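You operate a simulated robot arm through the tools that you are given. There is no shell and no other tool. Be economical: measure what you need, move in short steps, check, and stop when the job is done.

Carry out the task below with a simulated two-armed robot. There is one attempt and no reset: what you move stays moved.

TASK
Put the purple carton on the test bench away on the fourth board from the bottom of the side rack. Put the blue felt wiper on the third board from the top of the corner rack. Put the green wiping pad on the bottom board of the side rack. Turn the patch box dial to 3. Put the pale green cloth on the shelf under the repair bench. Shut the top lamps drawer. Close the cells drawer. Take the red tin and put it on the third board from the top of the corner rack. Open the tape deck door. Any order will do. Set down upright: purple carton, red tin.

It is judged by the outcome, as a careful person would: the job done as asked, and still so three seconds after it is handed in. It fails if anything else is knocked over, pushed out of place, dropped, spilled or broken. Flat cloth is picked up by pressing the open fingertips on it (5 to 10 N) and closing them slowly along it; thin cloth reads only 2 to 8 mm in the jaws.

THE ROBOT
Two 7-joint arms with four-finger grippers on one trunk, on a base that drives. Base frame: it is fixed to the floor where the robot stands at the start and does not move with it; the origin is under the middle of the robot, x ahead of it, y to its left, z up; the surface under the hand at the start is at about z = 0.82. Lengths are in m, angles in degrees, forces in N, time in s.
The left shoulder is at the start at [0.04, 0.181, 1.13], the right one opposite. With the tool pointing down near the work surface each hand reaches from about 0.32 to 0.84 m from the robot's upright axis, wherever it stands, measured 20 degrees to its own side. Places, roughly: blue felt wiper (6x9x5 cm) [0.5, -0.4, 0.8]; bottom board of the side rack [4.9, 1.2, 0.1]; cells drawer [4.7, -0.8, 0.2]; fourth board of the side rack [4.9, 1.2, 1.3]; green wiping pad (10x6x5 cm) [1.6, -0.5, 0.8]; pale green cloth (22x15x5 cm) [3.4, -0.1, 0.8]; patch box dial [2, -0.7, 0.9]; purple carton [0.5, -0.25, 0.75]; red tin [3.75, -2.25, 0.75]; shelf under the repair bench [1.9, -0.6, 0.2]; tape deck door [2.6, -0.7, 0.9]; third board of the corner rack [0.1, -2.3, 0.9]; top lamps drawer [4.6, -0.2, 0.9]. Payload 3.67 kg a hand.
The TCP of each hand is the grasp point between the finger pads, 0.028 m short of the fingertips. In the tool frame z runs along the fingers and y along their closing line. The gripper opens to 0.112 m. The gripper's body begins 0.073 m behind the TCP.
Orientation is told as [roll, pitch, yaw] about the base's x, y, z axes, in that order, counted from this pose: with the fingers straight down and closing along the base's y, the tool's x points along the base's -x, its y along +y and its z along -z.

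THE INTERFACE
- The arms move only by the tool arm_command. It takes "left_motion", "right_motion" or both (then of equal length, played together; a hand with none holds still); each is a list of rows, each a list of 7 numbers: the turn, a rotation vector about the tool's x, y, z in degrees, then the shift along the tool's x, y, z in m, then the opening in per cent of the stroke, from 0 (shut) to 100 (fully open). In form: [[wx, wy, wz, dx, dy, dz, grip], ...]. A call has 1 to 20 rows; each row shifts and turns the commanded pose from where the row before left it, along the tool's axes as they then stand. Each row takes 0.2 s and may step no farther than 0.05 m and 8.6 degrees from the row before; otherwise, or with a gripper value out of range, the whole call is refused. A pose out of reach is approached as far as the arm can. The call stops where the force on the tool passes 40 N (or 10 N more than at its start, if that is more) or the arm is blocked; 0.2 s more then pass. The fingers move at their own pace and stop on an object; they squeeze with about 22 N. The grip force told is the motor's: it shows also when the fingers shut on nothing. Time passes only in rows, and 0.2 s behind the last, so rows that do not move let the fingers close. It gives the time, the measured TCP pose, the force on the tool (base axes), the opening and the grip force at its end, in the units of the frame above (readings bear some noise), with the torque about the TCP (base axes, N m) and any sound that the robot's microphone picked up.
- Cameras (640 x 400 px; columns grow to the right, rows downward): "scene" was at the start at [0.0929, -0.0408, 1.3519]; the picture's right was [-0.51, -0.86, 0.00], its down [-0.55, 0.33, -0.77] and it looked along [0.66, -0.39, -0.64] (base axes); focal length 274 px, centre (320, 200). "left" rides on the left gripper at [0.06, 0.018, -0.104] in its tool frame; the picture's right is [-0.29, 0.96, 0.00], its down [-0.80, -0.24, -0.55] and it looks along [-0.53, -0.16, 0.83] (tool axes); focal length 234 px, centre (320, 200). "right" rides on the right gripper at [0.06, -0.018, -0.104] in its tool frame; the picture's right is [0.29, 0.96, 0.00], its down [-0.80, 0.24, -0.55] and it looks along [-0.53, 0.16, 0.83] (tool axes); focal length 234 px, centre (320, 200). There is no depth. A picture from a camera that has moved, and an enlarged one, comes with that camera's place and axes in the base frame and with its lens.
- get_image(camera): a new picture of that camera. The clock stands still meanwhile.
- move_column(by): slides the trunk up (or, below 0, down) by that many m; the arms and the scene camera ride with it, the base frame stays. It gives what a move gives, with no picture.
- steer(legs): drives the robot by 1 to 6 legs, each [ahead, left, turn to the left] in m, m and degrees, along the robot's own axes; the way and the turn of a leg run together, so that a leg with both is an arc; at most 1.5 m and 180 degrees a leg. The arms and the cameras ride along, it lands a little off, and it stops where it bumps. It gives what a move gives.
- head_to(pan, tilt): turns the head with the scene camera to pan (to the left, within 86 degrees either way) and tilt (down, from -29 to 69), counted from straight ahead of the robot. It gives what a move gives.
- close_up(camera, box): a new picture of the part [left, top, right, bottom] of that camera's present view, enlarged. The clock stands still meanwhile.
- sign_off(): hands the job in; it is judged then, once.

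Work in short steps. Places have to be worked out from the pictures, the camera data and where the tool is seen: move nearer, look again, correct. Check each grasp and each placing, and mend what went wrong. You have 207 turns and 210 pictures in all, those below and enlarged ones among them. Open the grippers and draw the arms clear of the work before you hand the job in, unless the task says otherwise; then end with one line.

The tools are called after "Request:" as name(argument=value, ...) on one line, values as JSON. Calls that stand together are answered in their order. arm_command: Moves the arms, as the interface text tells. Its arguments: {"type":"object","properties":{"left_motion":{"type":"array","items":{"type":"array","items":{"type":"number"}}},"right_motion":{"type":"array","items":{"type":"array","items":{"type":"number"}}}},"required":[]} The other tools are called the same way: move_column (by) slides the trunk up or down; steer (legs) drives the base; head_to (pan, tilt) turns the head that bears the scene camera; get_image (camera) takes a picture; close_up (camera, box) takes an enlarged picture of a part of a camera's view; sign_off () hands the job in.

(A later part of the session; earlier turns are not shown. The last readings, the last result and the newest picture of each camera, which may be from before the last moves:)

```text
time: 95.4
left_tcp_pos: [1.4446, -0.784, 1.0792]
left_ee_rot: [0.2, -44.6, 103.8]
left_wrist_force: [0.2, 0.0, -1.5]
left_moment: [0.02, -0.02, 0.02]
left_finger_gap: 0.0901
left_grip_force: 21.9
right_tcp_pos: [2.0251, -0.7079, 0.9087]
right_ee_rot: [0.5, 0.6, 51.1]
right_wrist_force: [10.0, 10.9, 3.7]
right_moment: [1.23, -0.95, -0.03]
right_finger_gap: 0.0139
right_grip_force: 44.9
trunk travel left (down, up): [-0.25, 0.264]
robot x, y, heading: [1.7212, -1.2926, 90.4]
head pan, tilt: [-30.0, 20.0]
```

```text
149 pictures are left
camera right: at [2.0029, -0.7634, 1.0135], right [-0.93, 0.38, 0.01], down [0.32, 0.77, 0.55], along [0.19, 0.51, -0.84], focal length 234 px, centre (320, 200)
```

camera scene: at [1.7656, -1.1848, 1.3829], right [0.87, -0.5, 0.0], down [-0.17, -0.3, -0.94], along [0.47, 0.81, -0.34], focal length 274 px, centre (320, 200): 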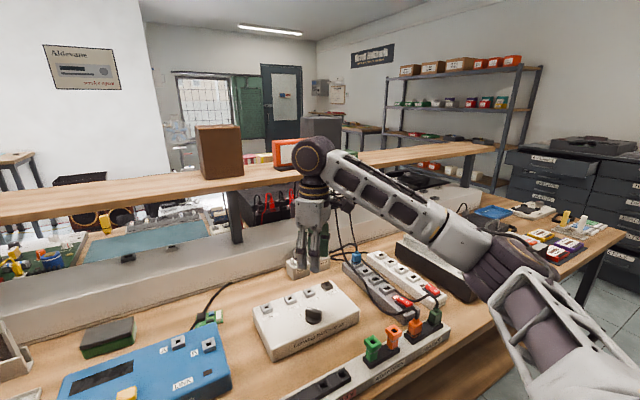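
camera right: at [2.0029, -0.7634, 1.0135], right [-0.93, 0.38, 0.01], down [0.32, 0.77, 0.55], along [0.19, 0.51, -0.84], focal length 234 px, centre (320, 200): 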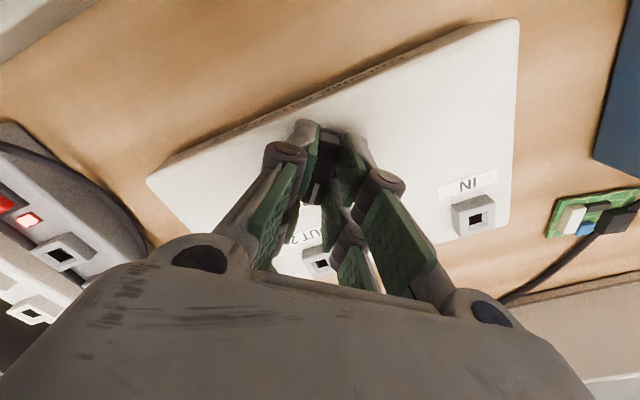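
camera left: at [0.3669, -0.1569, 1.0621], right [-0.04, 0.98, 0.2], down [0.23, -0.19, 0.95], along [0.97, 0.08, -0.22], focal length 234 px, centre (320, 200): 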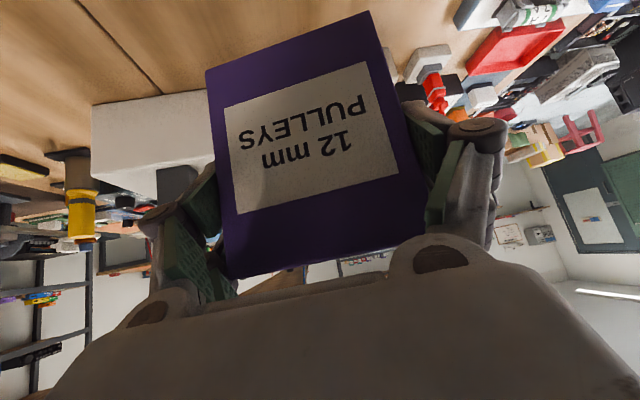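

I'll open, raise straight up, and check where the pointer stands.

Request:
arm_command(right_motion=[[0, 0, 0, 0, 0, 0, 40], [0, 0, 0, 0, 0, 0, 40], [0, 0, 0, 0, 0, -0.04, 40], [0, 0, 0, 0, 0, -0.04, 40], [0, 0, 0, 0, 0, -0.04, 40], [0, 0, 0, 0, 0, -0.03, 40]])

Request:
get_image(camera="right")

Request:
close_up(camera="scene", box=[245, 265, 365, 350])

```text
time: 96.8
left_tcp_pos: [1.4445, -0.7863, 1.079]
left_ee_rot: [0.0, -44.7, 103.7]
left_wrist_force: [-0.1, 0.0, -1.9]
left_moment: [-0.03, 0.0, -0.03]
left_finger_gap: 0.0898
left_grip_force: 22.3
right_tcp_pos: [2.0257, -0.7071, 1.0596]
right_ee_rot: [0.5, 0.6, 51.4]
right_wrist_force: [-0.5, 0.1, -0.1]
right_moment: [0.02, -0.01, 0.01]
right_finger_gap: 0.0447
right_grip_force: 0.0
trunk travel left (down, up): [-0.25, 0.264]
robot x, y, heading: [1.7189, -1.2871, 90.1]
head pan, tilt: [-30.0, 20.0]
```

```text
148 pictures are left
camera right: at [2.0039, -0.7648, 1.1647], right [-0.93, 0.37, 0.01], down [0.32, 0.77, 0.55], along [0.19, 0.51, -0.84], focal length 234 px, centre (320, 200)
```

right: 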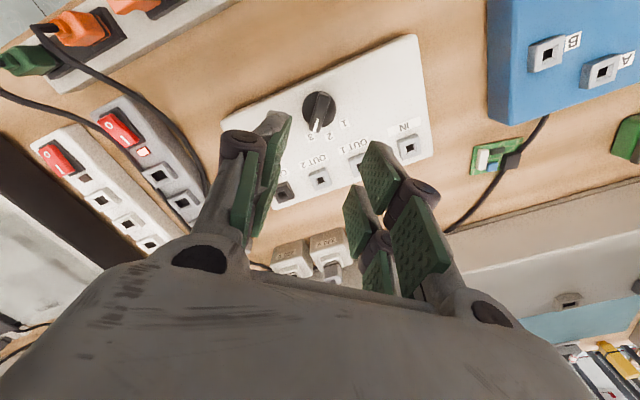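

```text
4.71 times, centred on (305, 308) of scene
camera zoom: at [1.7653, -1.1852, 1.383], right [0.87, -0.5, 0.0], down [-0.17, -0.3, -0.94], along [0.47, 0.81, -0.34], focal length 1291 px, centre (391, -306)
```

zoom: 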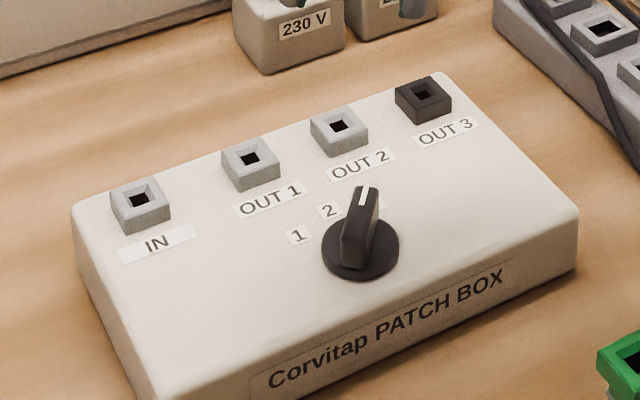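

Request:
close_up(camera="right", box=[270, 70, 390, 170])

```text
4.00 times, centred on (330, 120) of right
camera zoom: at [2.0039, -0.7648, 1.1647], right [-0.93, 0.37, 0.01], down [0.32, 0.77, 0.55], along [0.19, 0.51, -0.84], focal length 937 px, centre (280, 520)
```

zoom: 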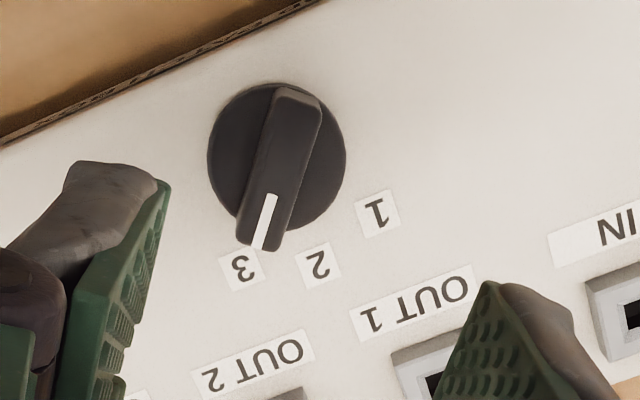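

The dial points at 3. Next, the tape deck door at about x=2.6.

Request:
head_to(pan=-55, tilt=25)

Request:
get_image(camera="scene")

```text
time: 97.7
left_tcp_pos: [1.4448, -0.7849, 1.0788]
left_ee_rot: [0.1, -44.7, 103.8]
left_wrist_force: [-0.3, -0.8, -2.4]
left_moment: [-0.02, -0.03, 0.0]
left_finger_gap: 0.0899
left_grip_force: 21.5
right_tcp_pos: [2.0245, -0.7076, 1.0574]
right_ee_rot: [0.6, 0.7, 51.5]
right_wrist_force: [-0.3, -0.6, 0.9]
right_moment: [0.03, 0.03, 0.03]
right_finger_gap: 0.0447
right_grip_force: 0.0
trunk travel left (down, up): [-0.25, 0.264]
robot x, y, heading: [1.7179, -1.2888, 90.2]
head pan, tilt: [-55.0, 25.0]
```

```text
145 pictures are left
camera scene: at [1.7947, -1.2126, 1.3749], right [0.58, -0.82, 0.0], down [-0.35, -0.24, -0.91], along [0.74, 0.52, -0.42], focal length 274 px, centre (320, 200)
```

scene: 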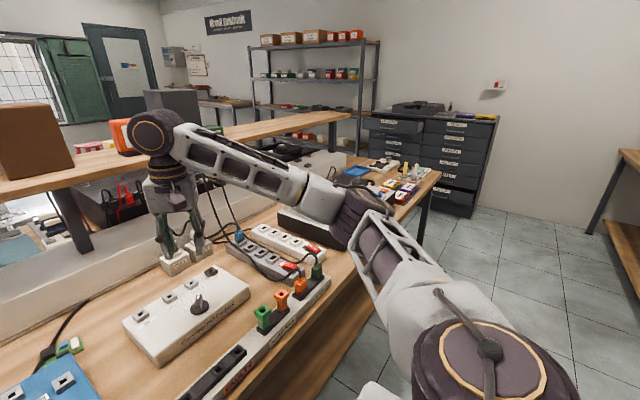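

I'll square the hand, back away slightly and slide right to face the tape deck.

Request:
arm_command(right_motion=[[0, 0, -7.7, 0, 0, -0.01, 40], [0, 0, -7.7, 0, 0, -0.01, 40], [0, 0, -7.7, 0, 0, -0.01, 40], [0, 0, -7.7, 0, 0, -0.01, 40], [0, 0, -7.7, 0, 0, -0.01, 40]])

Request:
steer(legs=[[-0.2, 0, 0], [0, -0.65, 0]])

Request:
head_to(pan=-10, tilt=32)

Request:
get_image(camera="scene")

```text
time: 98.9
left_tcp_pos: [1.4431, -0.7869, 1.0794]
left_ee_rot: [0.0, -44.6, 103.8]
left_wrist_force: [-0.1, 0.4, -2.1]
left_moment: [-0.06, 0.01, -0.04]
left_finger_gap: 0.09
left_grip_force: 21.9
right_tcp_pos: [2.0268, -0.7067, 1.1104]
right_ee_rot: [0.8, 0.1, 90.0]
right_wrist_force: [0.1, -0.7, -0.9]
right_moment: [-0.04, -0.01, -0.01]
right_finger_gap: 0.0446
right_grip_force: 0.1
trunk travel left (down, up): [-0.25, 0.264]
robot x, y, heading: [1.718, -1.2869, 89.8]
head pan, tilt: [-55.0, 25.0]
```

```text
time: 103.9
left_tcp_pos: [2.1066, -0.9813, 1.079]
left_ee_rot: [0.2, -44.7, 103.4]
left_wrist_force: [0.1, 0.0, -2.3]
left_moment: [-0.02, -0.01, 0.05]
left_finger_gap: 0.0899
left_grip_force: 22.0
right_tcp_pos: [2.6883, -0.9072, 1.1098]
right_ee_rot: [0.9, 0.2, 89.5]
right_wrist_force: [0.5, 0.2, 0.6]
right_moment: [0.01, 0.01, 0.01]
right_finger_gap: 0.0448
right_grip_force: 0.0
trunk travel left (down, up): [-0.25, 0.264]
robot x, y, heading: [2.3782, -1.4866, 89.3]
head pan, tilt: [-55.0, 25.0]
```

```text
time: 105.0
left_tcp_pos: [2.1053, -0.9816, 1.0779]
left_ee_rot: [0.2, -44.7, 103.4]
left_wrist_force: [0.3, 0.8, -2.2]
left_moment: [-0.05, -0.02, 0.0]
left_finger_gap: 0.0898
left_grip_force: 22.5
right_tcp_pos: [2.6887, -0.9077, 1.1106]
right_ee_rot: [0.9, 0.0, 89.5]
right_wrist_force: [0.3, 0.5, -1.0]
right_moment: [0.0, 0.01, 0.01]
right_finger_gap: 0.0447
right_grip_force: 0.1
trunk travel left (down, up): [-0.25, 0.264]
robot x, y, heading: [2.3764, -1.4876, 89.7]
head pan, tilt: [-10.0, 32.0]
```

```text
144 pictures are left
camera scene: at [2.3931, -1.3753, 1.3637], right [0.98, -0.18, 0.0], down [-0.1, -0.52, -0.85], along [0.15, 0.83, -0.53], focal length 274 px, centre (320, 200)
```

scene: 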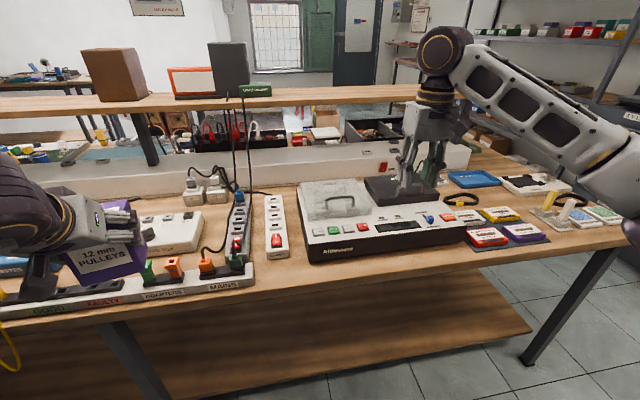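

Request:
close_up(camera="scene", box=[285, 160, 485, 270])

Request:
get_image(camera="right")

```text
3.20 times, centred on (385, 215) of scene
camera zoom: at [2.3931, -1.3753, 1.3637], right [0.98, -0.18, 0.0], down [-0.1, -0.52, -0.85], along [0.15, 0.83, -0.53], focal length 878 px, centre (112, 152)
```

zoom: 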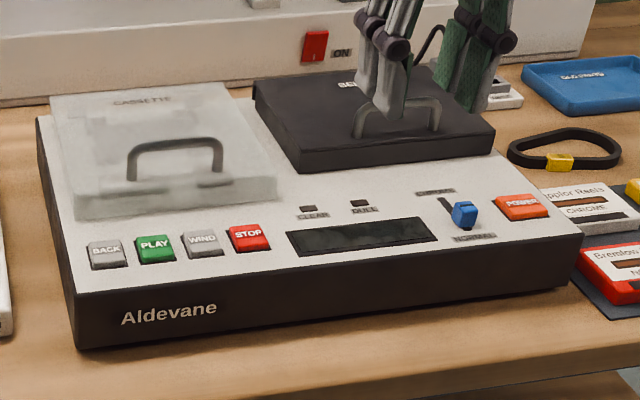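

```text
142 pictures are left
camera right: at [2.707, -0.9662, 1.2143], right [-0.96, -0.28, 0.01], down [-0.22, 0.8, 0.56], along [-0.17, 0.53, -0.83], focal length 234 px, centre (320, 200)
```

right: 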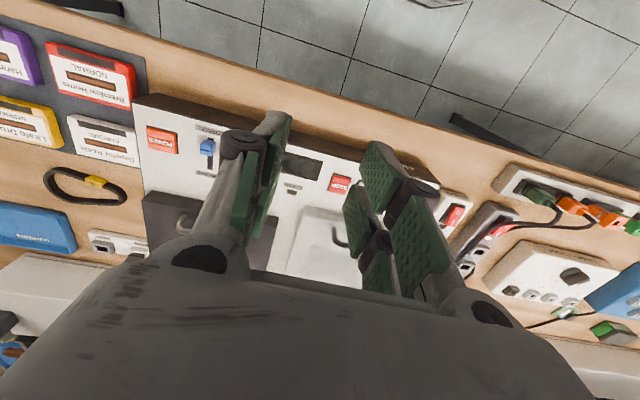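

The cassette lid on the left has a bail handle at its front and a hinge at the back, at about (2.58,-.70). I need to close along y on the bar, so I'll try turning the wrist to yaw 0.

Request:
arm_command(right_motion=[[0, 0, 8.2, 0, 0, 0, 50], [0, 0, 8.2, 0, 0, 0, 50], [0, 0, 8.2, 0, 0, 0, 50], [0, 0, 8.2, 0, 0, 0, 50], [0, 0, 8.2, 0, 0, 0, 50], [0, 0, 8.2, 0, 0, 0, 50], [0, 0, 8.2, 0, 0, 0, 50], [0, 0, 8.2, 0, 0, 0, 50], [0, 0, 8.2, 0, 0, 0, 50], [0, 0, 8.2, 0, 0, 0, 50], [0, 0, 8.0, 0, 0, 0, 50]])

Request:
get_image(camera="scene")

Request:
get_image(camera="right")

```text
time: 107.4
left_tcp_pos: [2.1055, -0.9803, 1.0783]
left_ee_rot: [0.1, -44.7, 103.4]
left_wrist_force: [0.3, -1.3, -2.3]
left_moment: [-0.05, 0.0, -0.02]
left_finger_gap: 0.09
left_grip_force: 21.9
right_tcp_pos: [2.6882, -0.9068, 1.1092]
right_ee_rot: [-0.1, 0.9, -0.7]
right_wrist_force: [-0.1, 0.4, -0.2]
right_moment: [-0.02, 0.02, -0.03]
right_finger_gap: 0.0562
right_grip_force: 0.0
trunk travel left (down, up): [-0.25, 0.264]
robot x, y, heading: [2.3773, -1.4892, 89.9]
head pan, tilt: [-10.0, 32.0]
```

```text
141 pictures are left
camera scene: at [2.3929, -1.3753, 1.3637], right [0.98, -0.18, 0.0], down [-0.09, -0.52, -0.85], along [0.15, 0.83, -0.53], focal length 274 px, centre (320, 200)
```

scene: 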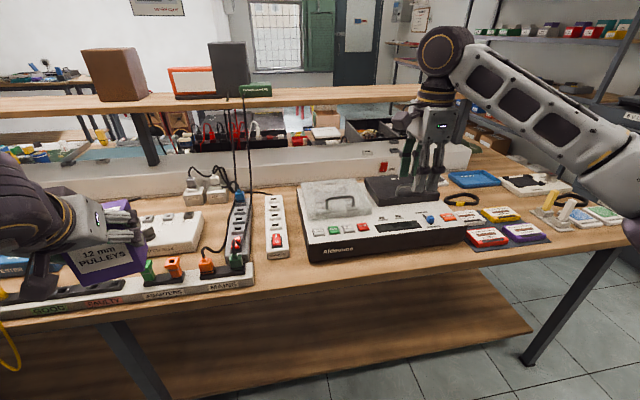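

```text
140 pictures are left
camera right: at [2.6293, -0.9235, 1.2156], right [-0.28, 0.96, 0.0], down [0.81, 0.23, 0.54], along [0.52, 0.15, -0.84], focal length 234 px, centre (320, 200)
```

right: 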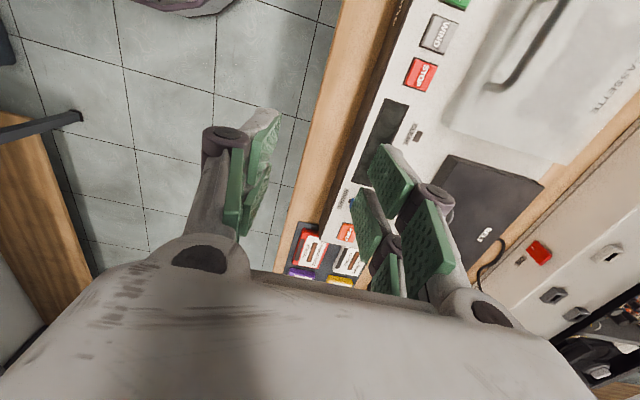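

The wrist turn works. I'll drive forward 0.2 m and left 0.1 m so the hand comes over the cassette lid handle.

Request:
steer(legs=[[0.2, 0.1, 0]])

Request:
get_image(camera="right")

Request:
close_up(camera="scene", box=[320, 180, 520, 305])

```text
time: 109.1
left_tcp_pos: [2.0076, -0.78, 1.0796]
left_ee_rot: [0.1, -44.6, 103.4]
left_wrist_force: [0.3, -0.6, -1.6]
left_moment: [-0.05, 0.0, -0.02]
left_finger_gap: 0.0897
left_grip_force: 21.9
right_tcp_pos: [2.5887, -0.7059, 1.1101]
right_ee_rot: [-0.2, 0.8, -0.5]
right_wrist_force: [0.2, -0.4, 0.0]
right_moment: [0.0, -0.02, -0.02]
right_finger_gap: 0.056
right_grip_force: 0.1
trunk travel left (down, up): [-0.25, 0.264]
robot x, y, heading: [2.2795, -1.2875, 89.7]
head pan, tilt: [-10.0, 32.0]
```

```text
139 pictures are left
camera right: at [2.5303, -0.7218, 1.2155], right [-0.28, 0.96, 0.0], down [0.81, 0.23, 0.54], along [0.52, 0.15, -0.84], focal length 234 px, centre (320, 200)
```

right: 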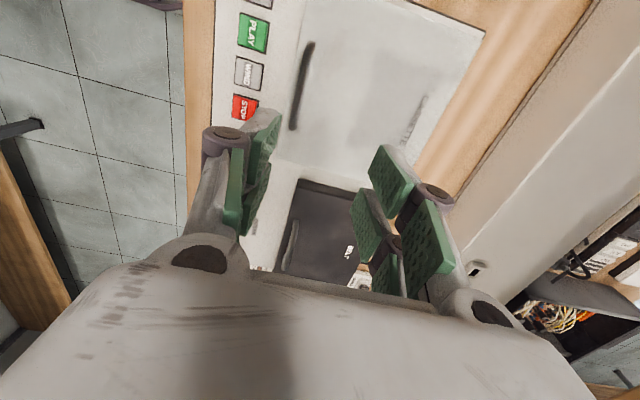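

```text
3.20 times, centred on (420, 242) of scene
camera zoom: at [2.2934, -1.1732, 1.3637], right [0.98, -0.18, 0.0], down [-0.1, -0.52, -0.85], along [0.15, 0.83, -0.53], focal length 878 px, centre (0, 64)
```

zoom: 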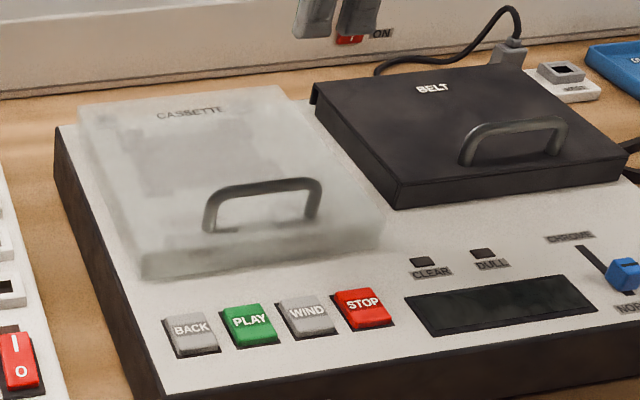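

The bar triangulates to about (2.563,-.730,.957). I'll move over it and descend to just above.

Request:
arm_command(right_motion=[[0, 0, 0, 0.0125, -0.012, 0.03, 50], [0, 0, 0, 0.0125, -0.012, 0.03, 50], [0, 0, 0, 0, 0, 0.03, 50]])

Request:
get_image(camera="right")

Request:
close_up(camera="scene", box=[320, 180, 480, 280])

```text
time: 109.9
left_tcp_pos: [2.0071, -0.7784, 1.0787]
left_ee_rot: [0.2, -44.7, 103.3]
left_wrist_force: [0.1, 0.4, -2.4]
left_moment: [-0.03, 0.0, 0.01]
left_finger_gap: 0.09
left_grip_force: 22.2
right_tcp_pos: [2.5626, -0.7284, 1.0204]
right_ee_rot: [-0.1, 0.9, -0.6]
right_wrist_force: [-0.4, 0.0, -0.5]
right_moment: [0.01, 0.03, -0.01]
right_finger_gap: 0.0559
right_grip_force: 0.0
trunk travel left (down, up): [-0.25, 0.264]
robot x, y, heading: [2.2785, -1.287, 89.7]
head pan, tilt: [-10.0, 32.0]
```

```text
137 pictures are left
camera right: at [2.5034, -0.7446, 1.1249], right [-0.28, 0.96, 0.0], down [0.81, 0.23, 0.54], along [0.52, 0.15, -0.84], focal length 234 px, centre (320, 200)
```

right: 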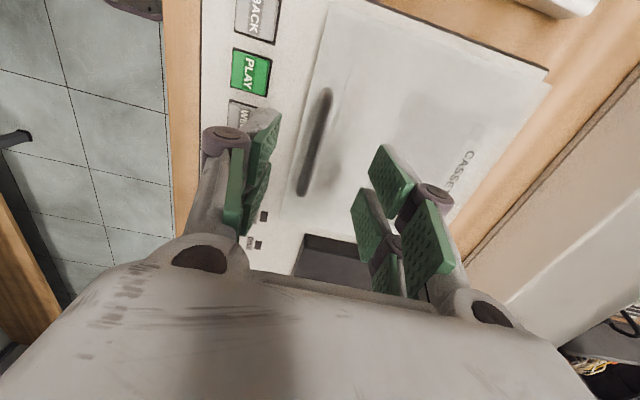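

```text
4.00 times, centred on (400, 230) of scene
camera zoom: at [2.2943, -1.1735, 1.3637], right [0.98, -0.18, 0.0], down [-0.1, -0.52, -0.85], along [0.15, 0.83, -0.53], focal length 1098 px, centre (0, 80)
```

zoom: 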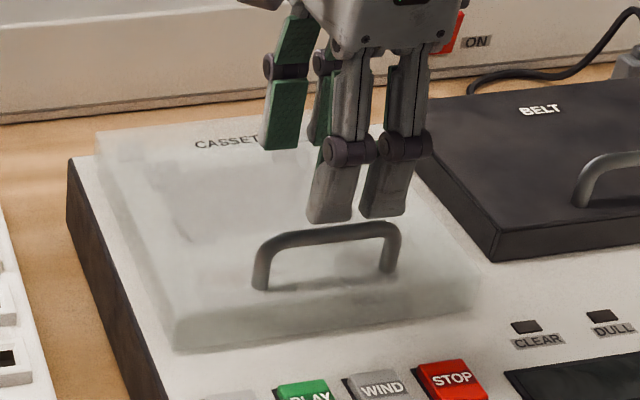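

The bar is confirmed at (2.559,-.732,.957). I'll descend around it and close.

Request:
arm_command(right_motion=[[0, 0, 0, 0.002, -0.004, 0.03, 50], [0, 0, 0, 0, 0, 0.025, 50], [0, 0, 0, 0, 0, 0, 0], [0, 0, 0, 0, 0, 0, 0], [0, 0, 0, 0, 0, 0, 0]])

Request:
get_image(camera="right")

```text
time: 111.1
left_tcp_pos: [2.006, -0.7779, 1.0776]
left_ee_rot: [0.1, -44.6, 103.4]
left_wrist_force: [-1.2, -0.2, -1.5]
left_moment: [-0.01, -0.01, -0.02]
left_finger_gap: 0.0901
left_grip_force: 21.9
right_tcp_pos: [2.5598, -0.7313, 0.966]
right_ee_rot: [-0.1, 0.9, -0.5]
right_wrist_force: [0.5, 11.5, 0.6]
right_moment: [0.19, -0.11, 1.29]
right_finger_gap: 0.0092
right_grip_force: 45.5
trunk travel left (down, up): [-0.25, 0.264]
robot x, y, heading: [2.279, -1.2818, 89.9]
head pan, tilt: [-10.0, 32.0]
```

```text
135 pictures are left
camera right: at [2.501, -0.748, 1.0711], right [-0.28, 0.96, 0.0], down [0.81, 0.23, 0.54], along [0.52, 0.15, -0.84], focal length 234 px, centre (320, 200)
```

right: 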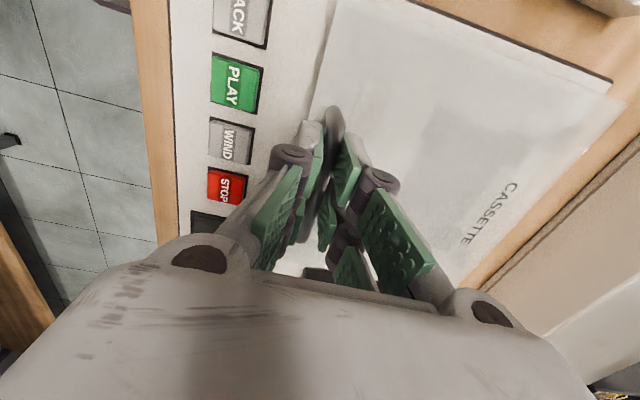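

The bar is gripped at 9 mm. The hinge is near y≈-.57, so I'll follow the opening arc for the first part.

Request:
arm_command(right_motion=[[0, 0, 0, 0, 0.009, -0.0205, 0], [0, 0, 0, 0, 0.011, -0.019, 0], [0, 0, 0, 0, 0.0135, -0.0175, 0], [0, 0, 0, 0, 0.0155, -0.0155, 0], [0, 0, 0, 0, 0, 0, 0]])

Request:
get_image(camera="scene")

```text
time: 112.3
left_tcp_pos: [2.0071, -0.7808, 1.0803]
left_ee_rot: [0.2, -44.7, 103.2]
left_wrist_force: [0.2, -0.7, -1.6]
left_moment: [0.0, 0.0, 0.03]
left_finger_gap: 0.0899
left_grip_force: 21.7
right_tcp_pos: [2.5629, -0.6863, 1.0392]
right_ee_rot: [0.1, 0.9, -0.6]
right_wrist_force: [5.8, -9.4, 9.5]
right_moment: [-0.12, -0.12, 1.38]
right_finger_gap: 0.0101
right_grip_force: 44.8
trunk travel left (down, up): [-0.25, 0.264]
robot x, y, heading: [2.2782, -1.2855, 89.6]
head pan, tilt: [-10.0, 32.0]
```

```text
134 pictures are left
camera scene: at [2.2942, -1.1764, 1.364], right [0.98, -0.18, 0.0], down [-0.1, -0.52, -0.85], along [0.15, 0.84, -0.53], focal length 274 px, centre (320, 200)
```

scene: 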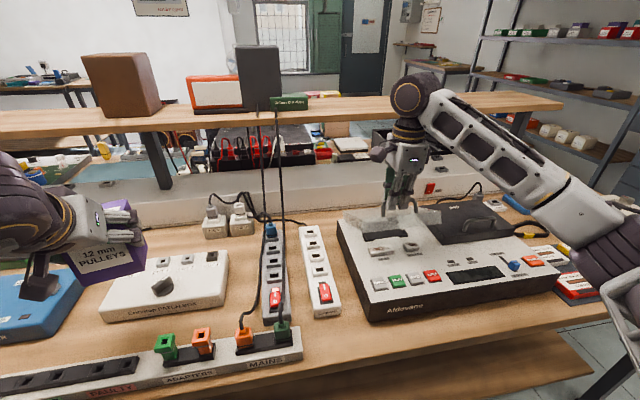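

The lid is opening with low forces. I'll continue the arc.

Request:
arm_command(right_motion=[[0, 0, 0, 0, 0.018, -0.0132, 0], [0, 0, 0, 0, 0.019, -0.011, 0], [0, 0, 0, 0, 0.0205, -0.0085, 0], [0, 0, 0, 0, 0.0215, -0.0055, 0], [0, 0, 0, 0, 0, 0, 0]])

Request:
get_image(camera="scene")

```text
time: 113.5
left_tcp_pos: [2.0081, -0.7834, 1.0802]
left_ee_rot: [0.1, -44.8, 103.4]
left_wrist_force: [0.2, -0.4, -1.6]
left_moment: [-0.05, 0.01, -0.01]
left_finger_gap: 0.0899
left_grip_force: 21.7
right_tcp_pos: [2.5635, -0.6097, 1.0818]
right_ee_rot: [0.4, 0.9, -0.7]
right_wrist_force: [13.9, -9.3, 34.0]
right_moment: [0.08, 0.2, 1.0]
right_finger_gap: 0.0098
right_grip_force: 44.8
trunk travel left (down, up): [-0.25, 0.264]
robot x, y, heading: [2.2787, -1.2846, 89.4]
head pan, tilt: [-10.0, 32.0]
```

```text
133 pictures are left
camera scene: at [2.2946, -1.1789, 1.3643], right [0.98, -0.18, 0.0], down [-0.1, -0.52, -0.85], along [0.15, 0.84, -0.53], focal length 274 px, centre (320, 200)
```

scene: 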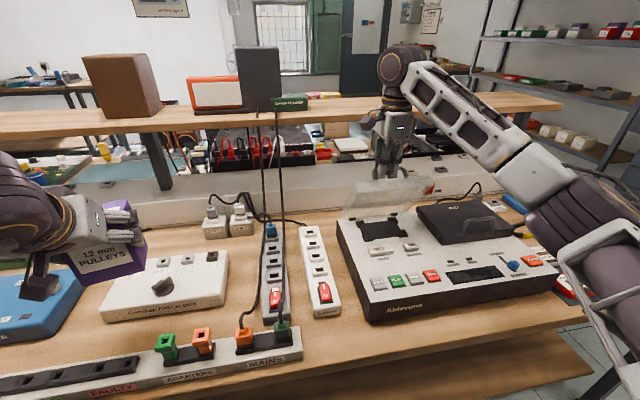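

I fitted the hinge at (y,z)=(-.567,.916) with radius .171, so the lid is about 59° open. I'll continue to about 80°.

Request:
arm_command(right_motion=[[0, 0, 0, 0, 0.011, -0.006, 0], [0, 0, 0, 0, 0.011, -0.003, 0], [0, 0, 0, 0, 0.011, -0.001, 0], [0, 0, 0, 0, 0.012, 0, 0], [0, 0, 0, 0, 0.012, 0.002, 0], [0, 0, 0, 0, 0, 0, 0]])

Request:
get_image(camera="scene")

```text
time: 114.9
left_tcp_pos: [2.0071, -0.7807, 1.0806]
left_ee_rot: [0.1, -44.8, 103.4]
left_wrist_force: [0.0, 0.9, -2.0]
left_moment: [-0.03, -0.02, 0.01]
left_finger_gap: 0.0897
left_grip_force: 22.2
right_tcp_pos: [2.5649, -0.5509, 1.085]
right_ee_rot: [0.1, 0.8, -0.6]
right_wrist_force: [8.8, -0.4, 19.3]
right_moment: [-0.06, 0.6, 0.29]
right_finger_gap: 0.0092
right_grip_force: 44.5
trunk travel left (down, up): [-0.25, 0.264]
robot x, y, heading: [2.2745, -1.2853, 89.4]
head pan, tilt: [-10.0, 32.0]
```

```text
132 pictures are left
camera scene: at [2.2941, -1.1759, 1.364], right [0.98, -0.18, 0.0], down [-0.1, -0.52, -0.85], along [0.15, 0.83, -0.53], focal length 274 px, centre (320, 200)
```

scene: 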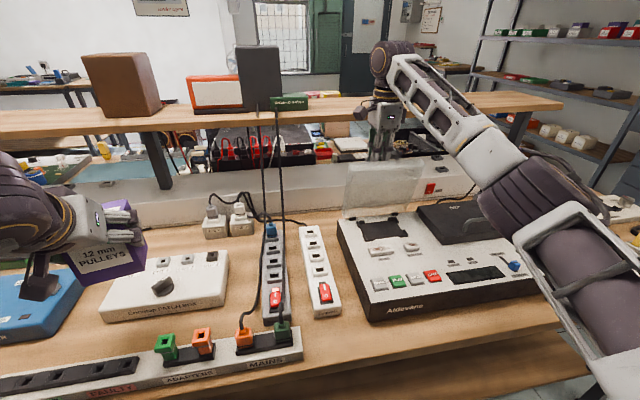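

The lid is about 78° open. I'll push on past vertical so it stays open.

Request:
arm_command(right_motion=[[0, 0, 0, 0, 0.01, 0.001, 0], [0, 0, 0, 0, 0.01, 0.002, 0], [0, 0, 0, 0, 0.01, 0.003, 0], [0, 0, 0, 0, 0.01, 0.003, 0], [0, 0, 0, 0, 0.01, 0.004, 0], [0, 0, 0, 0, 0, 0, 0]])

Request:
get_image(camera="scene")

```text
time: 116.0
left_tcp_pos: [2.0073, -0.7783, 1.0775]
left_ee_rot: [0.1, -44.7, 103.3]
left_wrist_force: [-0.7, -0.7, -1.4]
left_moment: [-0.02, -0.01, 0.02]
left_finger_gap: 0.0897
left_grip_force: 21.8
right_tcp_pos: [2.565, -0.5115, 1.0784]
right_ee_rot: [0.4, 0.7, -0.7]
right_wrist_force: [1.2, 1.8, 11.7]
right_moment: [-0.32, -0.08, -0.43]
right_finger_gap: 0.0088
right_grip_force: 44.7
right hand out of reach, approached as far as the arm can: row 4, 5
trunk travel left (down, up): [-0.25, 0.264]
robot x, y, heading: [2.2807, -1.2843, 89.5]
head pan, tilt: [-10.0, 32.0]
stopped in row 5 (right hand): the force on the tool passed its limit at 42 N (the readings are from after the stop); the commanded pose is now the measured one
```

```text
131 pictures are left
camera scene: at [2.2934, -1.1732, 1.3634], right [0.98, -0.18, 0.0], down [-0.1, -0.52, -0.85], along [0.15, 0.83, -0.53], focal length 274 px, centre (320, 200)
```

scene: 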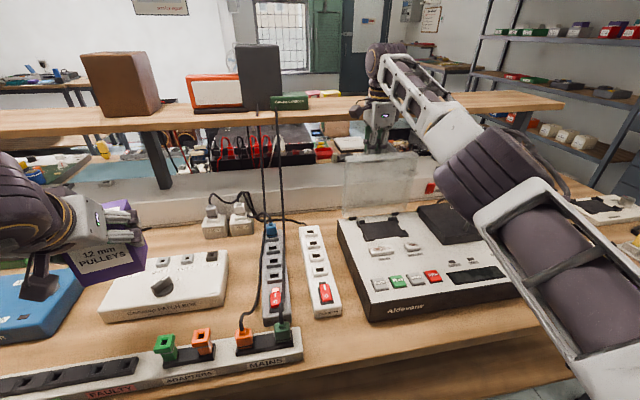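

The lid is about 92° open. I'll release, withdraw upward and see if it stays.

Request:
arm_command(right_motion=[[0, 0, 0, 0, 0, 0, 25], [0, 0, 0, 0, 0, 0, 25], [0, 0, 0, 0, 0, -0.02, 25], [0, 0, 0, 0, 0, -0.03, 25], [0, 0, 0, 0, -0.03, -0.02, 25], [0, 0, 0, 0, -0.04, 0, 25], [0, 0, 0, 0, -0.04, 0, 25]])

Request:
get_image(camera="scene")

```text
time: 117.5
left_tcp_pos: [2.0069, -0.7794, 1.0789]
left_ee_rot: [0.0, -44.7, 103.3]
left_wrist_force: [-0.9, -0.2, -2.4]
left_moment: [-0.02, -0.05, 0.02]
left_finger_gap: 0.0897
left_grip_force: 21.7
right_tcp_pos: [2.572, -0.5434, 1.1723]
right_ee_rot: [0.4, 0.7, -0.7]
right_wrist_force: [0.8, -0.6, 0.6]
right_moment: [0.01, 0.02, -0.04]
right_finger_gap: 0.0278
right_grip_force: 0.1
right hand out of reach, approached as far as the arm can: row 3, 4, 5, 6, 7
trunk travel left (down, up): [-0.25, 0.264]
robot x, y, heading: [2.2796, -1.2867, 89.5]
head pan, tilt: [-10.0, 32.0]
```

```text
130 pictures are left
camera scene: at [2.2936, -1.1741, 1.3638], right [0.98, -0.18, 0.0], down [-0.1, -0.52, -0.85], along [0.15, 0.83, -0.53], focal length 274 px, centre (320, 200)
```

scene: 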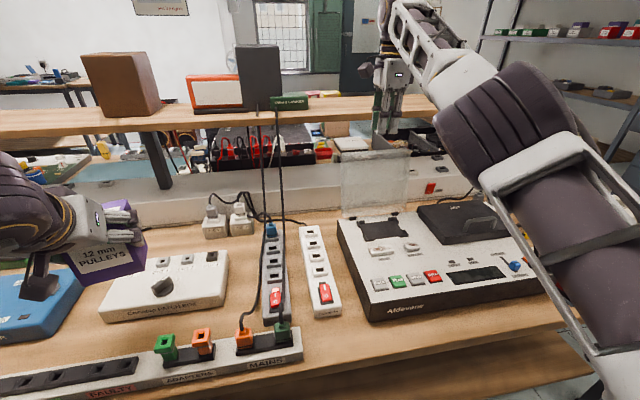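

The lid stays open. I'll back away and square the hand to the bench (yaw 90, tilt −20), then go for the green pad.

Request:
steer(legs=[[-0.25, 0, 0.5], [0, 0.9, 0]])

Request:
arm_command(right_motion=[[0, 0, -8.2, 0, 0, 0, 100], [0, 0, -8.2, 0, 0, 0, 100], [0, 0, -8.2, 0, 0, 0, 100], [0, 0, -8.2, 0, 0, 0, 100], [0, 0, -8.2, 0, 0, 0, 100], [0, 0, -8.2, 0, 0, 0, 100], [0, 0, -8.2, 0, 0, 0, 100], [0, 0, -8.2, 0, 0, 0, 100], [0, 0, -8.2, 0, 0, 0, 100], [0, 0, -8.2, 0, 0, 0, 100], [0, -7, 0, 0, 0, 0, 100], [0, -7, 0, 0, 0, 0, 100], [0, -7, 0, 0, 0, 0, 100]])

Request:
head_to(pan=-10, tilt=30)

Request:
get_image(camera="scene")

```text
time: 123.8
left_tcp_pos: [1.1203, -1.0218, 1.0777]
left_ee_rot: [0.0, -44.7, 102.9]
left_wrist_force: [0.4, -0.1, -1.4]
left_moment: [-0.04, -0.01, -0.01]
left_finger_gap: 0.0897
left_grip_force: 22.1
right_tcp_pos: [1.6869, -0.7897, 1.1718]
right_ee_rot: [0.2, 0.8, -1.1]
right_wrist_force: [-0.2, 0.5, -0.2]
right_moment: [0.01, 0.03, 0.02]
right_finger_gap: 0.028
right_grip_force: 0.1
trunk travel left (down, up): [-0.25, 0.264]
robot x, y, heading: [1.3826, -1.5256, 89.0]
head pan, tilt: [-10.0, 32.0]
```

```text
time: 126.6
left_tcp_pos: [1.1193, -1.0219, 1.0785]
left_ee_rot: [0.1, -44.7, 102.9]
left_wrist_force: [-0.8, -0.6, -2.4]
left_moment: [-0.02, -0.01, 0.02]
left_finger_gap: 0.0898
left_grip_force: 21.7
right_tcp_pos: [1.6903, -0.7151, 1.1994]
right_ee_rot: [0.8, -21.1, 80.6]
right_wrist_force: [0.6, 0.0, 0.7]
right_moment: [0.0, 0.01, 0.0]
right_finger_gap: 0.1121
right_grip_force: 0.1
right hand out of reach, approached as far as the arm can: row 11, 12, 13
trunk travel left (down, up): [-0.25, 0.264]
robot x, y, heading: [1.3891, -1.5311, 89.0]
head pan, tilt: [-10.0, 32.0]
```

```text
time: 127.3
left_tcp_pos: [1.1201, -1.0213, 1.0779]
left_ee_rot: [0.1, -44.7, 103.0]
left_wrist_force: [0.5, -0.9, -2.5]
left_moment: [-0.04, 0.05, 0.01]
left_finger_gap: 0.0897
left_grip_force: 21.7
right_tcp_pos: [1.6904, -0.716, 1.1998]
right_ee_rot: [0.8, -21.0, 80.7]
right_wrist_force: [-0.5, 0.6, 0.5]
right_moment: [0.02, 0.0, -0.01]
right_finger_gap: 0.112
right_grip_force: 0.0
trunk travel left (down, up): [-0.25, 0.264]
robot x, y, heading: [1.3883, -1.5285, 89.3]
head pan, tilt: [-10.0, 30.0]
```

```text
129 pictures are left
camera scene: at [1.4031, -1.418, 1.3668], right [0.98, -0.19, 0.0], down [-0.09, -0.49, -0.87], along [0.16, 0.85, -0.5], focal length 274 px, centre (320, 200)
```

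scene: 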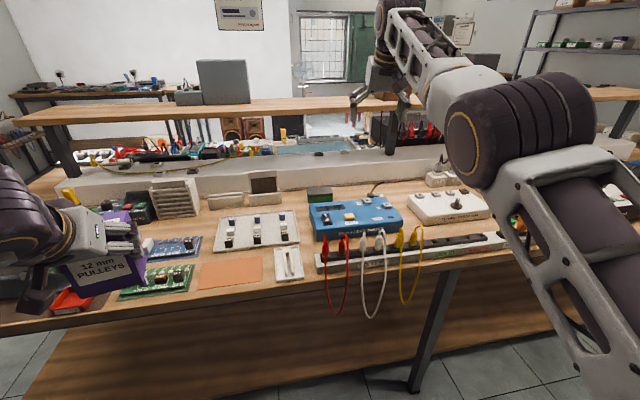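

I'll lower and pull back the hand, align its yaw to the pad (85°), then drive toward the bench.

Request:
arm_command(right_motion=[[-1.6, 0, -4.1, 0, 0, 0, 100], [0, 0, 0, 0.029, 0, 0.032, 100], [0, 0, 0, 0.029, 0, 0.032, 100], [0, 0, 0, 0.029, 0, 0.032, 100], [0, 0, 0, 0.029, 0, 0.032, 100], [0, 0, 0, 0.029, 0, 0.032, 100]])

Request:
steer(legs=[[0.28, 0.08, 0.8]])

Request:
get_image(camera="right")

Request:
get_image(camera="scene")

```text
time: 128.7
left_tcp_pos: [1.1204, -1.0211, 1.0784]
left_ee_rot: [0.2, -44.6, 102.8]
left_wrist_force: [-0.1, 0.2, -1.7]
left_moment: [-0.01, -0.01, 0.04]
left_finger_gap: 0.0897
left_grip_force: 21.8
right_tcp_pos: [1.6882, -0.6697, 1.0298]
right_ee_rot: [1.0, -21.1, 84.9]
right_wrist_force: [-0.3, -0.3, 0.4]
right_moment: [-0.02, 0.02, 0.03]
right_finger_gap: 0.1117
right_grip_force: 0.0
right hand out of reach, approached as far as the arm can: row 2, 3, 4, 5, 6
trunk travel left (down, up): [-0.25, 0.264]
robot x, y, heading: [1.3881, -1.5301, 89.1]
head pan, tilt: [-10.0, 30.0]
```

```text
time: 130.5
left_tcp_pos: [1.0466, -0.7828, 1.0772]
left_ee_rot: [0.1, -44.5, 103.4]
left_wrist_force: [0.7, -0.1, -1.4]
left_moment: [-0.01, -0.02, -0.02]
left_finger_gap: 0.09
left_grip_force: 22.7
right_tcp_pos: [1.6128, -0.4328, 1.0281]
right_ee_rot: [0.5, -19.8, 85.8]
right_wrist_force: [0.5, -2.8, -1.4]
right_moment: [0.13, 0.07, 0.0]
right_finger_gap: 0.1121
right_grip_force: 0.0
trunk travel left (down, up): [-0.25, 0.264]
robot x, y, heading: [1.3198, -1.2923, 89.7]
head pan, tilt: [-10.0, 30.0]
stopped in leg 1: the force on the tool passed its limit at 197 N (the readings are from after the stop); the commanded pose is now the measured one
```

```text
128 pictures are left
camera right: at [1.6252, -0.5239, 1.107], right [-0.97, -0.2, -0.09], down [-0.19, 0.58, 0.79], along [-0.11, 0.79, -0.6], focal length 234 px, centre (320, 200)
```

right: 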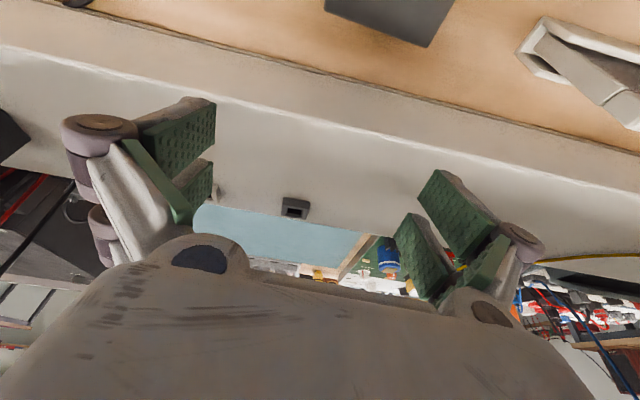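

```text
127 pictures are left
camera scene: at [1.3341, -1.1772, 1.3669], right [0.98, -0.18, 0.0], down [-0.09, -0.49, -0.87], along [0.15, 0.85, -0.5], focal length 274 px, centre (320, 200)
```

scene: 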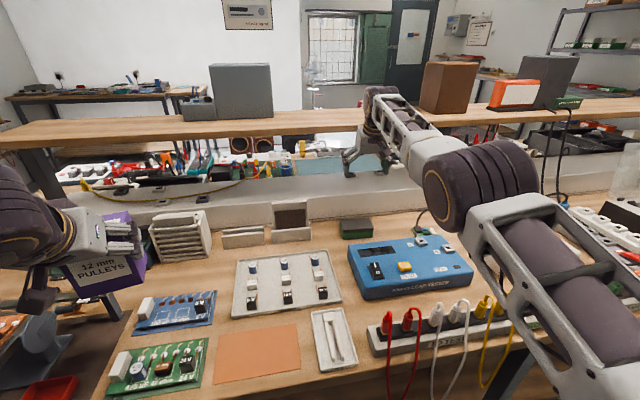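

My hand nudged the overhead shelf front because the arm hadn't pulled back as commanded. I'll reverse at once, then check the things on the shelf.

Request:
steer(legs=[[-0.22, 0, 0]])

Request:
arm_command(right_motion=[[0, 0, 0, 0.03, 0, -0.01, 100], [0, 0, 0, 0.03, 0, -0.01, 100], [0, 0, 0, 0.03, 0, -0.01, 100]])

Request:
get_image(camera="scene")

```text
time: 132.2
left_tcp_pos: [1.0464, -1.0074, 1.0778]
left_ee_rot: [0.1, -44.6, 103.5]
left_wrist_force: [-0.7, -0.3, -2.1]
left_moment: [0.0, -0.04, 0.01]
left_finger_gap: 0.09
left_grip_force: 21.9
right_tcp_pos: [1.6111, -0.654, 1.0295]
right_ee_rot: [0.8, -19.6, 86.0]
right_wrist_force: [0.1, 0.0, 0.4]
right_moment: [0.0, 0.02, 0.04]
right_finger_gap: 0.1119
right_grip_force: 0.0
trunk travel left (down, up): [-0.25, 0.264]
robot x, y, heading: [1.3192, -1.5113, 89.7]
head pan, tilt: [-10.0, 30.0]
```

```text
time: 133.0
left_tcp_pos: [1.046, -1.0059, 1.0772]
left_ee_rot: [0.1, -44.5, 103.5]
left_wrist_force: [0.2, 0.4, -2.2]
left_moment: [-0.01, -0.03, 0.01]
left_finger_gap: 0.0897
left_grip_force: 21.8
right_tcp_pos: [1.6111, -0.6535, 1.0283]
right_ee_rot: [0.7, -19.8, 85.8]
right_wrist_force: [0.5, 0.2, -0.2]
right_moment: [0.02, 0.0, -0.03]
right_finger_gap: 0.1123
right_grip_force: 0.1
right hand out of reach, approached as far as the arm can: row 1, 2, 3
trunk travel left (down, up): [-0.25, 0.264]
robot x, y, heading: [1.3206, -1.5089, 89.5]
head pan, tilt: [-10.0, 30.0]
```

```text
126 pictures are left
camera scene: at [1.3341, -1.399, 1.3668], right [0.98, -0.18, 0.0], down [-0.09, -0.49, -0.87], along [0.15, 0.85, -0.5], focal length 274 px, centre (320, 200)
```

scene: 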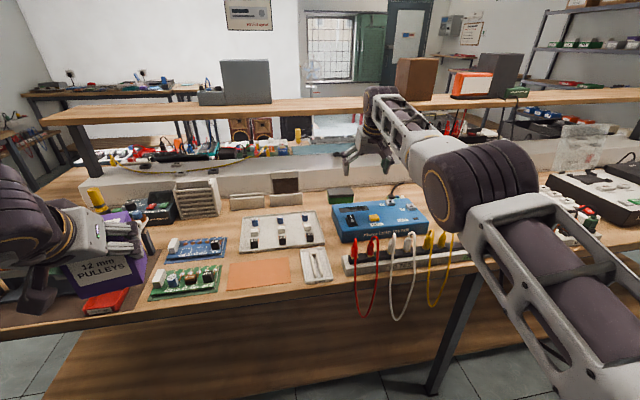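

The shelf items look undisturbed. The arm is in an awkward configuration, so I'll untilt, pull it back, then tilt again.

Request:
arm_command(right_motion=[[0, 6.6, 0, 0, 0, 0, 100], [0, 6.6, 0, 0, 0, 0, 100], [0, 6.6, 0, 0, 0, 0, 100], [0, 0, 0, 0.035, 0, 0, 100], [0, 0, 0, 0.035, 0, 0, 100], [0, 0, 0, 0.035, 0, 0, 100], [0, 0, 0, 0.035, 0, 0, 100], [0, 0, 0, 0.035, 0, 0, 100], [0, 0, 0, 0.035, 0, 0, 100]])

Request:
arm_command(right_motion=[[0, -7.5, 0, 0, 0, 0, 100], [0, -7.5, 0, 0, 0, 0, 100], [0, -7.5, 0, 0, 0, 0, 100], [0, -7.5, 0, 0, 0, 0, 100], [0, -7.5, 0, 0, 0, 0, 100], [0, -7.5, 0, 0, 0, 0, 100]])

Request:
get_image(camera="scene")

```text
time: 135.0
left_tcp_pos: [1.0459, -1.0054, 1.0784]
left_ee_rot: [0.2, -44.6, 103.5]
left_wrist_force: [-0.5, 0.4, -2.3]
left_moment: [-0.03, 0.02, 0.0]
left_finger_gap: 0.0896
left_grip_force: 21.7
right_tcp_pos: [1.6116, -0.7312, 1.033]
right_ee_rot: [0.5, 0.2, 86.1]
right_wrist_force: [0.3, 0.5, 0.4]
right_moment: [-0.01, -0.04, 0.0]
right_finger_gap: 0.1122
right_grip_force: 0.2
right hand out of reach, approached as far as the arm can: row 1, 2, 3, 4, 5, 6, 7, 8, 9
trunk travel left (down, up): [-0.25, 0.264]
robot x, y, heading: [1.3167, -1.5171, 89.8]
head pan, tilt: [-10.0, 30.0]
```

```text
time: 136.4
left_tcp_pos: [1.0473, -1.0053, 1.0771]
left_ee_rot: [0.1, -44.5, 103.6]
left_wrist_force: [0.6, -0.4, -2.0]
left_moment: [-0.06, -0.06, 0.05]
left_finger_gap: 0.0899
left_grip_force: 21.7
right_tcp_pos: [1.6223, -0.5687, 1.0577]
right_ee_rot: [0.8, -44.7, 85.4]
right_wrist_force: [0.7, -0.6, -0.6]
right_moment: [-0.01, -0.01, -0.02]
right_finger_gap: 0.1121
right_grip_force: 0.2
right hand out of reach, approached as far as the arm can: row 1, 2, 3, 4, 5, 6
trunk travel left (down, up): [-0.25, 0.264]
robot x, y, heading: [1.3163, -1.5152, 90.0]
head pan, tilt: [-10.0, 30.0]
```

```text
125 pictures are left
camera scene: at [1.3343, -1.3989, 1.3668], right [0.98, -0.18, 0.0], down [-0.09, -0.49, -0.87], along [0.15, 0.85, -0.5], focal length 274 px, centre (320, 200)
```

scene: 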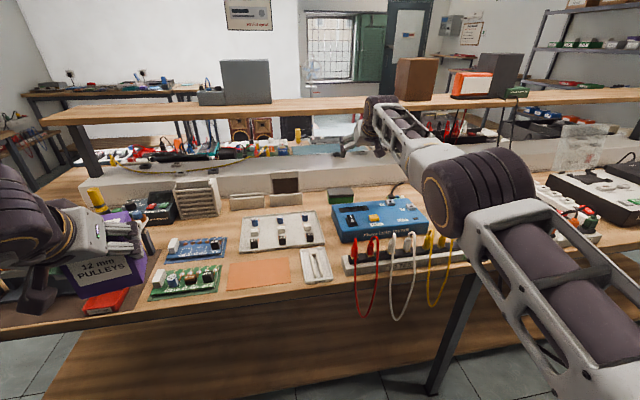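

The arm seems stuck straight. I'll untilt, then move sideways and up to bend the elbow out of it.

Request:
arm_command(right_motion=[[0, 7.5, 0, 0, 0, 0, 100], [0, 7.5, 0, 0, 0, 0, 100], [0, 7.5, 0, 0, 0, 0, 100], [0, 7.5, 0, 0, 0, 0, 100], [0, 7.5, 0, 0, 0, 0, 100], [0, 7.5, 0, 0, 0, 0, 100], [0, 0, 0, 0.02, -0.03, -0.01, 100], [0, 0, 0, 0.02, -0.03, -0.01, 100], [0, 0, 0, 0.02, -0.03, -0.01, 100], [0, 0, 0, 0.02, -0.03, -0.01, 100], [0, 0, 0, 0.02, -0.03, -0.01, 100], [0, 0, 0, 0.02, -0.03, -0.01, 100], [0, 0, 0, 0.02, -0.03, -0.01, 100], [0, 0, 0, 0.02, -0.03, -0.01, 100]])

Request:
get_image(camera="scene")

```text
time: 139.4
left_tcp_pos: [1.047, -1.0067, 1.0784]
left_ee_rot: [0.1, -44.6, 103.6]
left_wrist_force: [-0.1, 0.7, -1.1]
left_moment: [-0.05, -0.03, -0.02]
left_finger_gap: 0.0897
left_grip_force: 22.3
right_tcp_pos: [1.8329, -0.9071, 1.1157]
right_ee_rot: [0.6, 0.1, 86.2]
right_wrist_force: [0.0, 0.0, 0.7]
right_moment: [0.0, -0.02, 0.02]
right_finger_gap: 0.1118
right_grip_force: 0.0
right hand out of reach, approached as far as the arm can: row 1, 2, 3, 4, 5, 6
trunk travel left (down, up): [-0.25, 0.264]
robot x, y, heading: [1.3193, -1.5116, 89.6]
head pan, tilt: [-10.0, 30.0]
```

```text
124 pictures are left
camera scene: at [1.3351, -1.4004, 1.3669], right [0.98, -0.18, 0.0], down [-0.09, -0.49, -0.87], along [0.15, 0.85, -0.5], focal length 274 px, centre (320, 200)
```

scene: 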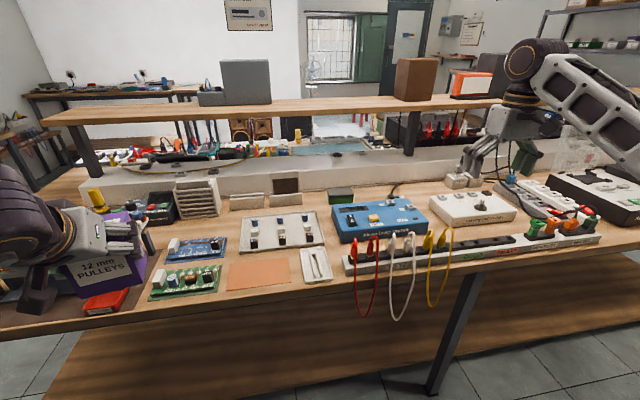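

It's freed. I'll tilt to −20 here and check that it responds, then drive in while keeping well clear of the shelf.

Request:
arm_command(right_motion=[[0, -6.8, 0, 0, 0, 0, 100], [0, -6.8, 0, 0, 0, 0, 100], [0, -6.8, 0, 0, 0, 0, 100]])

Request:
steer(legs=[[0.26, 0.05, 0]])

```text
time: 140.2
left_tcp_pos: [1.0471, -1.0065, 1.0785]
left_ee_rot: [0.1, -44.6, 103.4]
left_wrist_force: [-0.2, -0.3, -1.8]
left_moment: [-0.07, -0.01, 0.06]
left_finger_gap: 0.09
left_grip_force: 21.8
right_tcp_pos: [1.8335, -0.9058, 1.1156]
right_ee_rot: [0.7, -20.4, 85.7]
right_wrist_force: [-0.1, 0.0, -0.2]
right_moment: [0.0, 0.03, 0.04]
right_finger_gap: 0.112
right_grip_force: 0.1
trunk travel left (down, up): [-0.25, 0.264]
robot x, y, heading: [1.3203, -1.5097, 89.9]
head pan, tilt: [-10.0, 30.0]
```

```text
time: 142.1
left_tcp_pos: [0.9981, -0.7442, 1.0774]
left_ee_rot: [0.1, -44.6, 103.5]
left_wrist_force: [-0.3, 1.2, -1.7]
left_moment: [-0.04, -0.03, 0.02]
left_finger_gap: 0.0901
left_grip_force: 21.5
right_tcp_pos: [1.7845, -0.6432, 1.1159]
right_ee_rot: [0.7, -20.3, 85.8]
right_wrist_force: [0.4, 0.2, 0.0]
right_moment: [0.0, -0.05, 0.02]
right_finger_gap: 0.1119
right_grip_force: 0.0
trunk travel left (down, up): [-0.25, 0.264]
robot x, y, heading: [1.2706, -1.2473, 89.6]
head pan, tilt: [-10.0, 30.0]
```

Now I'll swing the hand over to hover in front of and above the pad.

Request:
arm_command(right_motion=[[0, 0, 0, -0.0039, 0.035, 0.022, 100], [0, 0, 0, -0.0039, 0.035, 0.022, 100], [0, 0, 0, -0.0039, 0.035, 0.022, 100], [0, 0, 0, -0.0039, 0.035, 0.022, 100], [0, 0, 0, -0.0039, 0.035, 0.022, 100], [0, 0, 0, -0.0039, 0.035, 0.022, 100]])

Request:
get_image(camera="right")

Request:
get_image(camera="scene")

```text
time: 143.5
left_tcp_pos: [0.9979, -0.7431, 1.077]
left_ee_rot: [0.0, -44.5, 103.5]
left_wrist_force: [-0.1, 0.8, -3.3]
left_moment: [-0.06, -0.01, -0.02]
left_finger_gap: 0.0897
left_grip_force: 21.8
right_tcp_pos: [1.5774, -0.5626, 1.0037]
right_ee_rot: [0.7, -20.4, 85.7]
right_wrist_force: [0.1, 0.0, -0.2]
right_moment: [-0.01, -0.03, 0.03]
right_finger_gap: 0.1116
right_grip_force: 0.1
trunk travel left (down, up): [-0.25, 0.264]
robot x, y, heading: [1.2718, -1.2454, 89.7]
head pan, tilt: [-10.0, 30.0]
```

```text
123 pictures are left
camera right: at [1.5901, -0.6559, 1.0806], right [-0.98, -0.2, -0.09], down [-0.19, 0.57, 0.8], along [-0.11, 0.8, -0.59], focal length 234 px, centre (320, 200)
```

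right: 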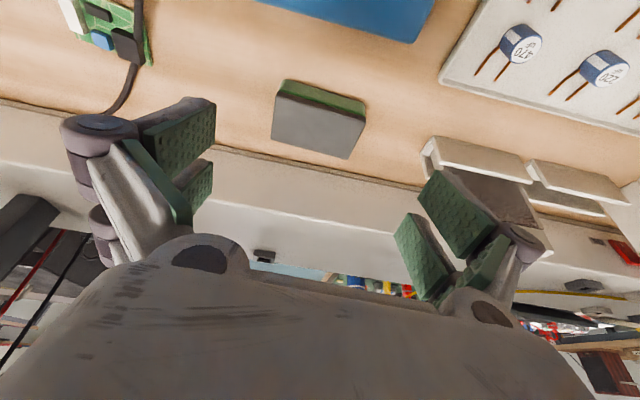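

```text
122 pictures are left
camera scene: at [1.2851, -1.1363, 1.3668], right [0.98, -0.18, 0.0], down [-0.09, -0.49, -0.87], along [0.16, 0.85, -0.5], focal length 274 px, centre (320, 200)
```

scene: 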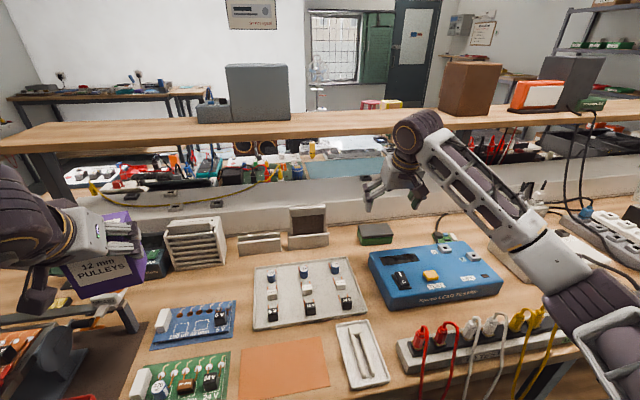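

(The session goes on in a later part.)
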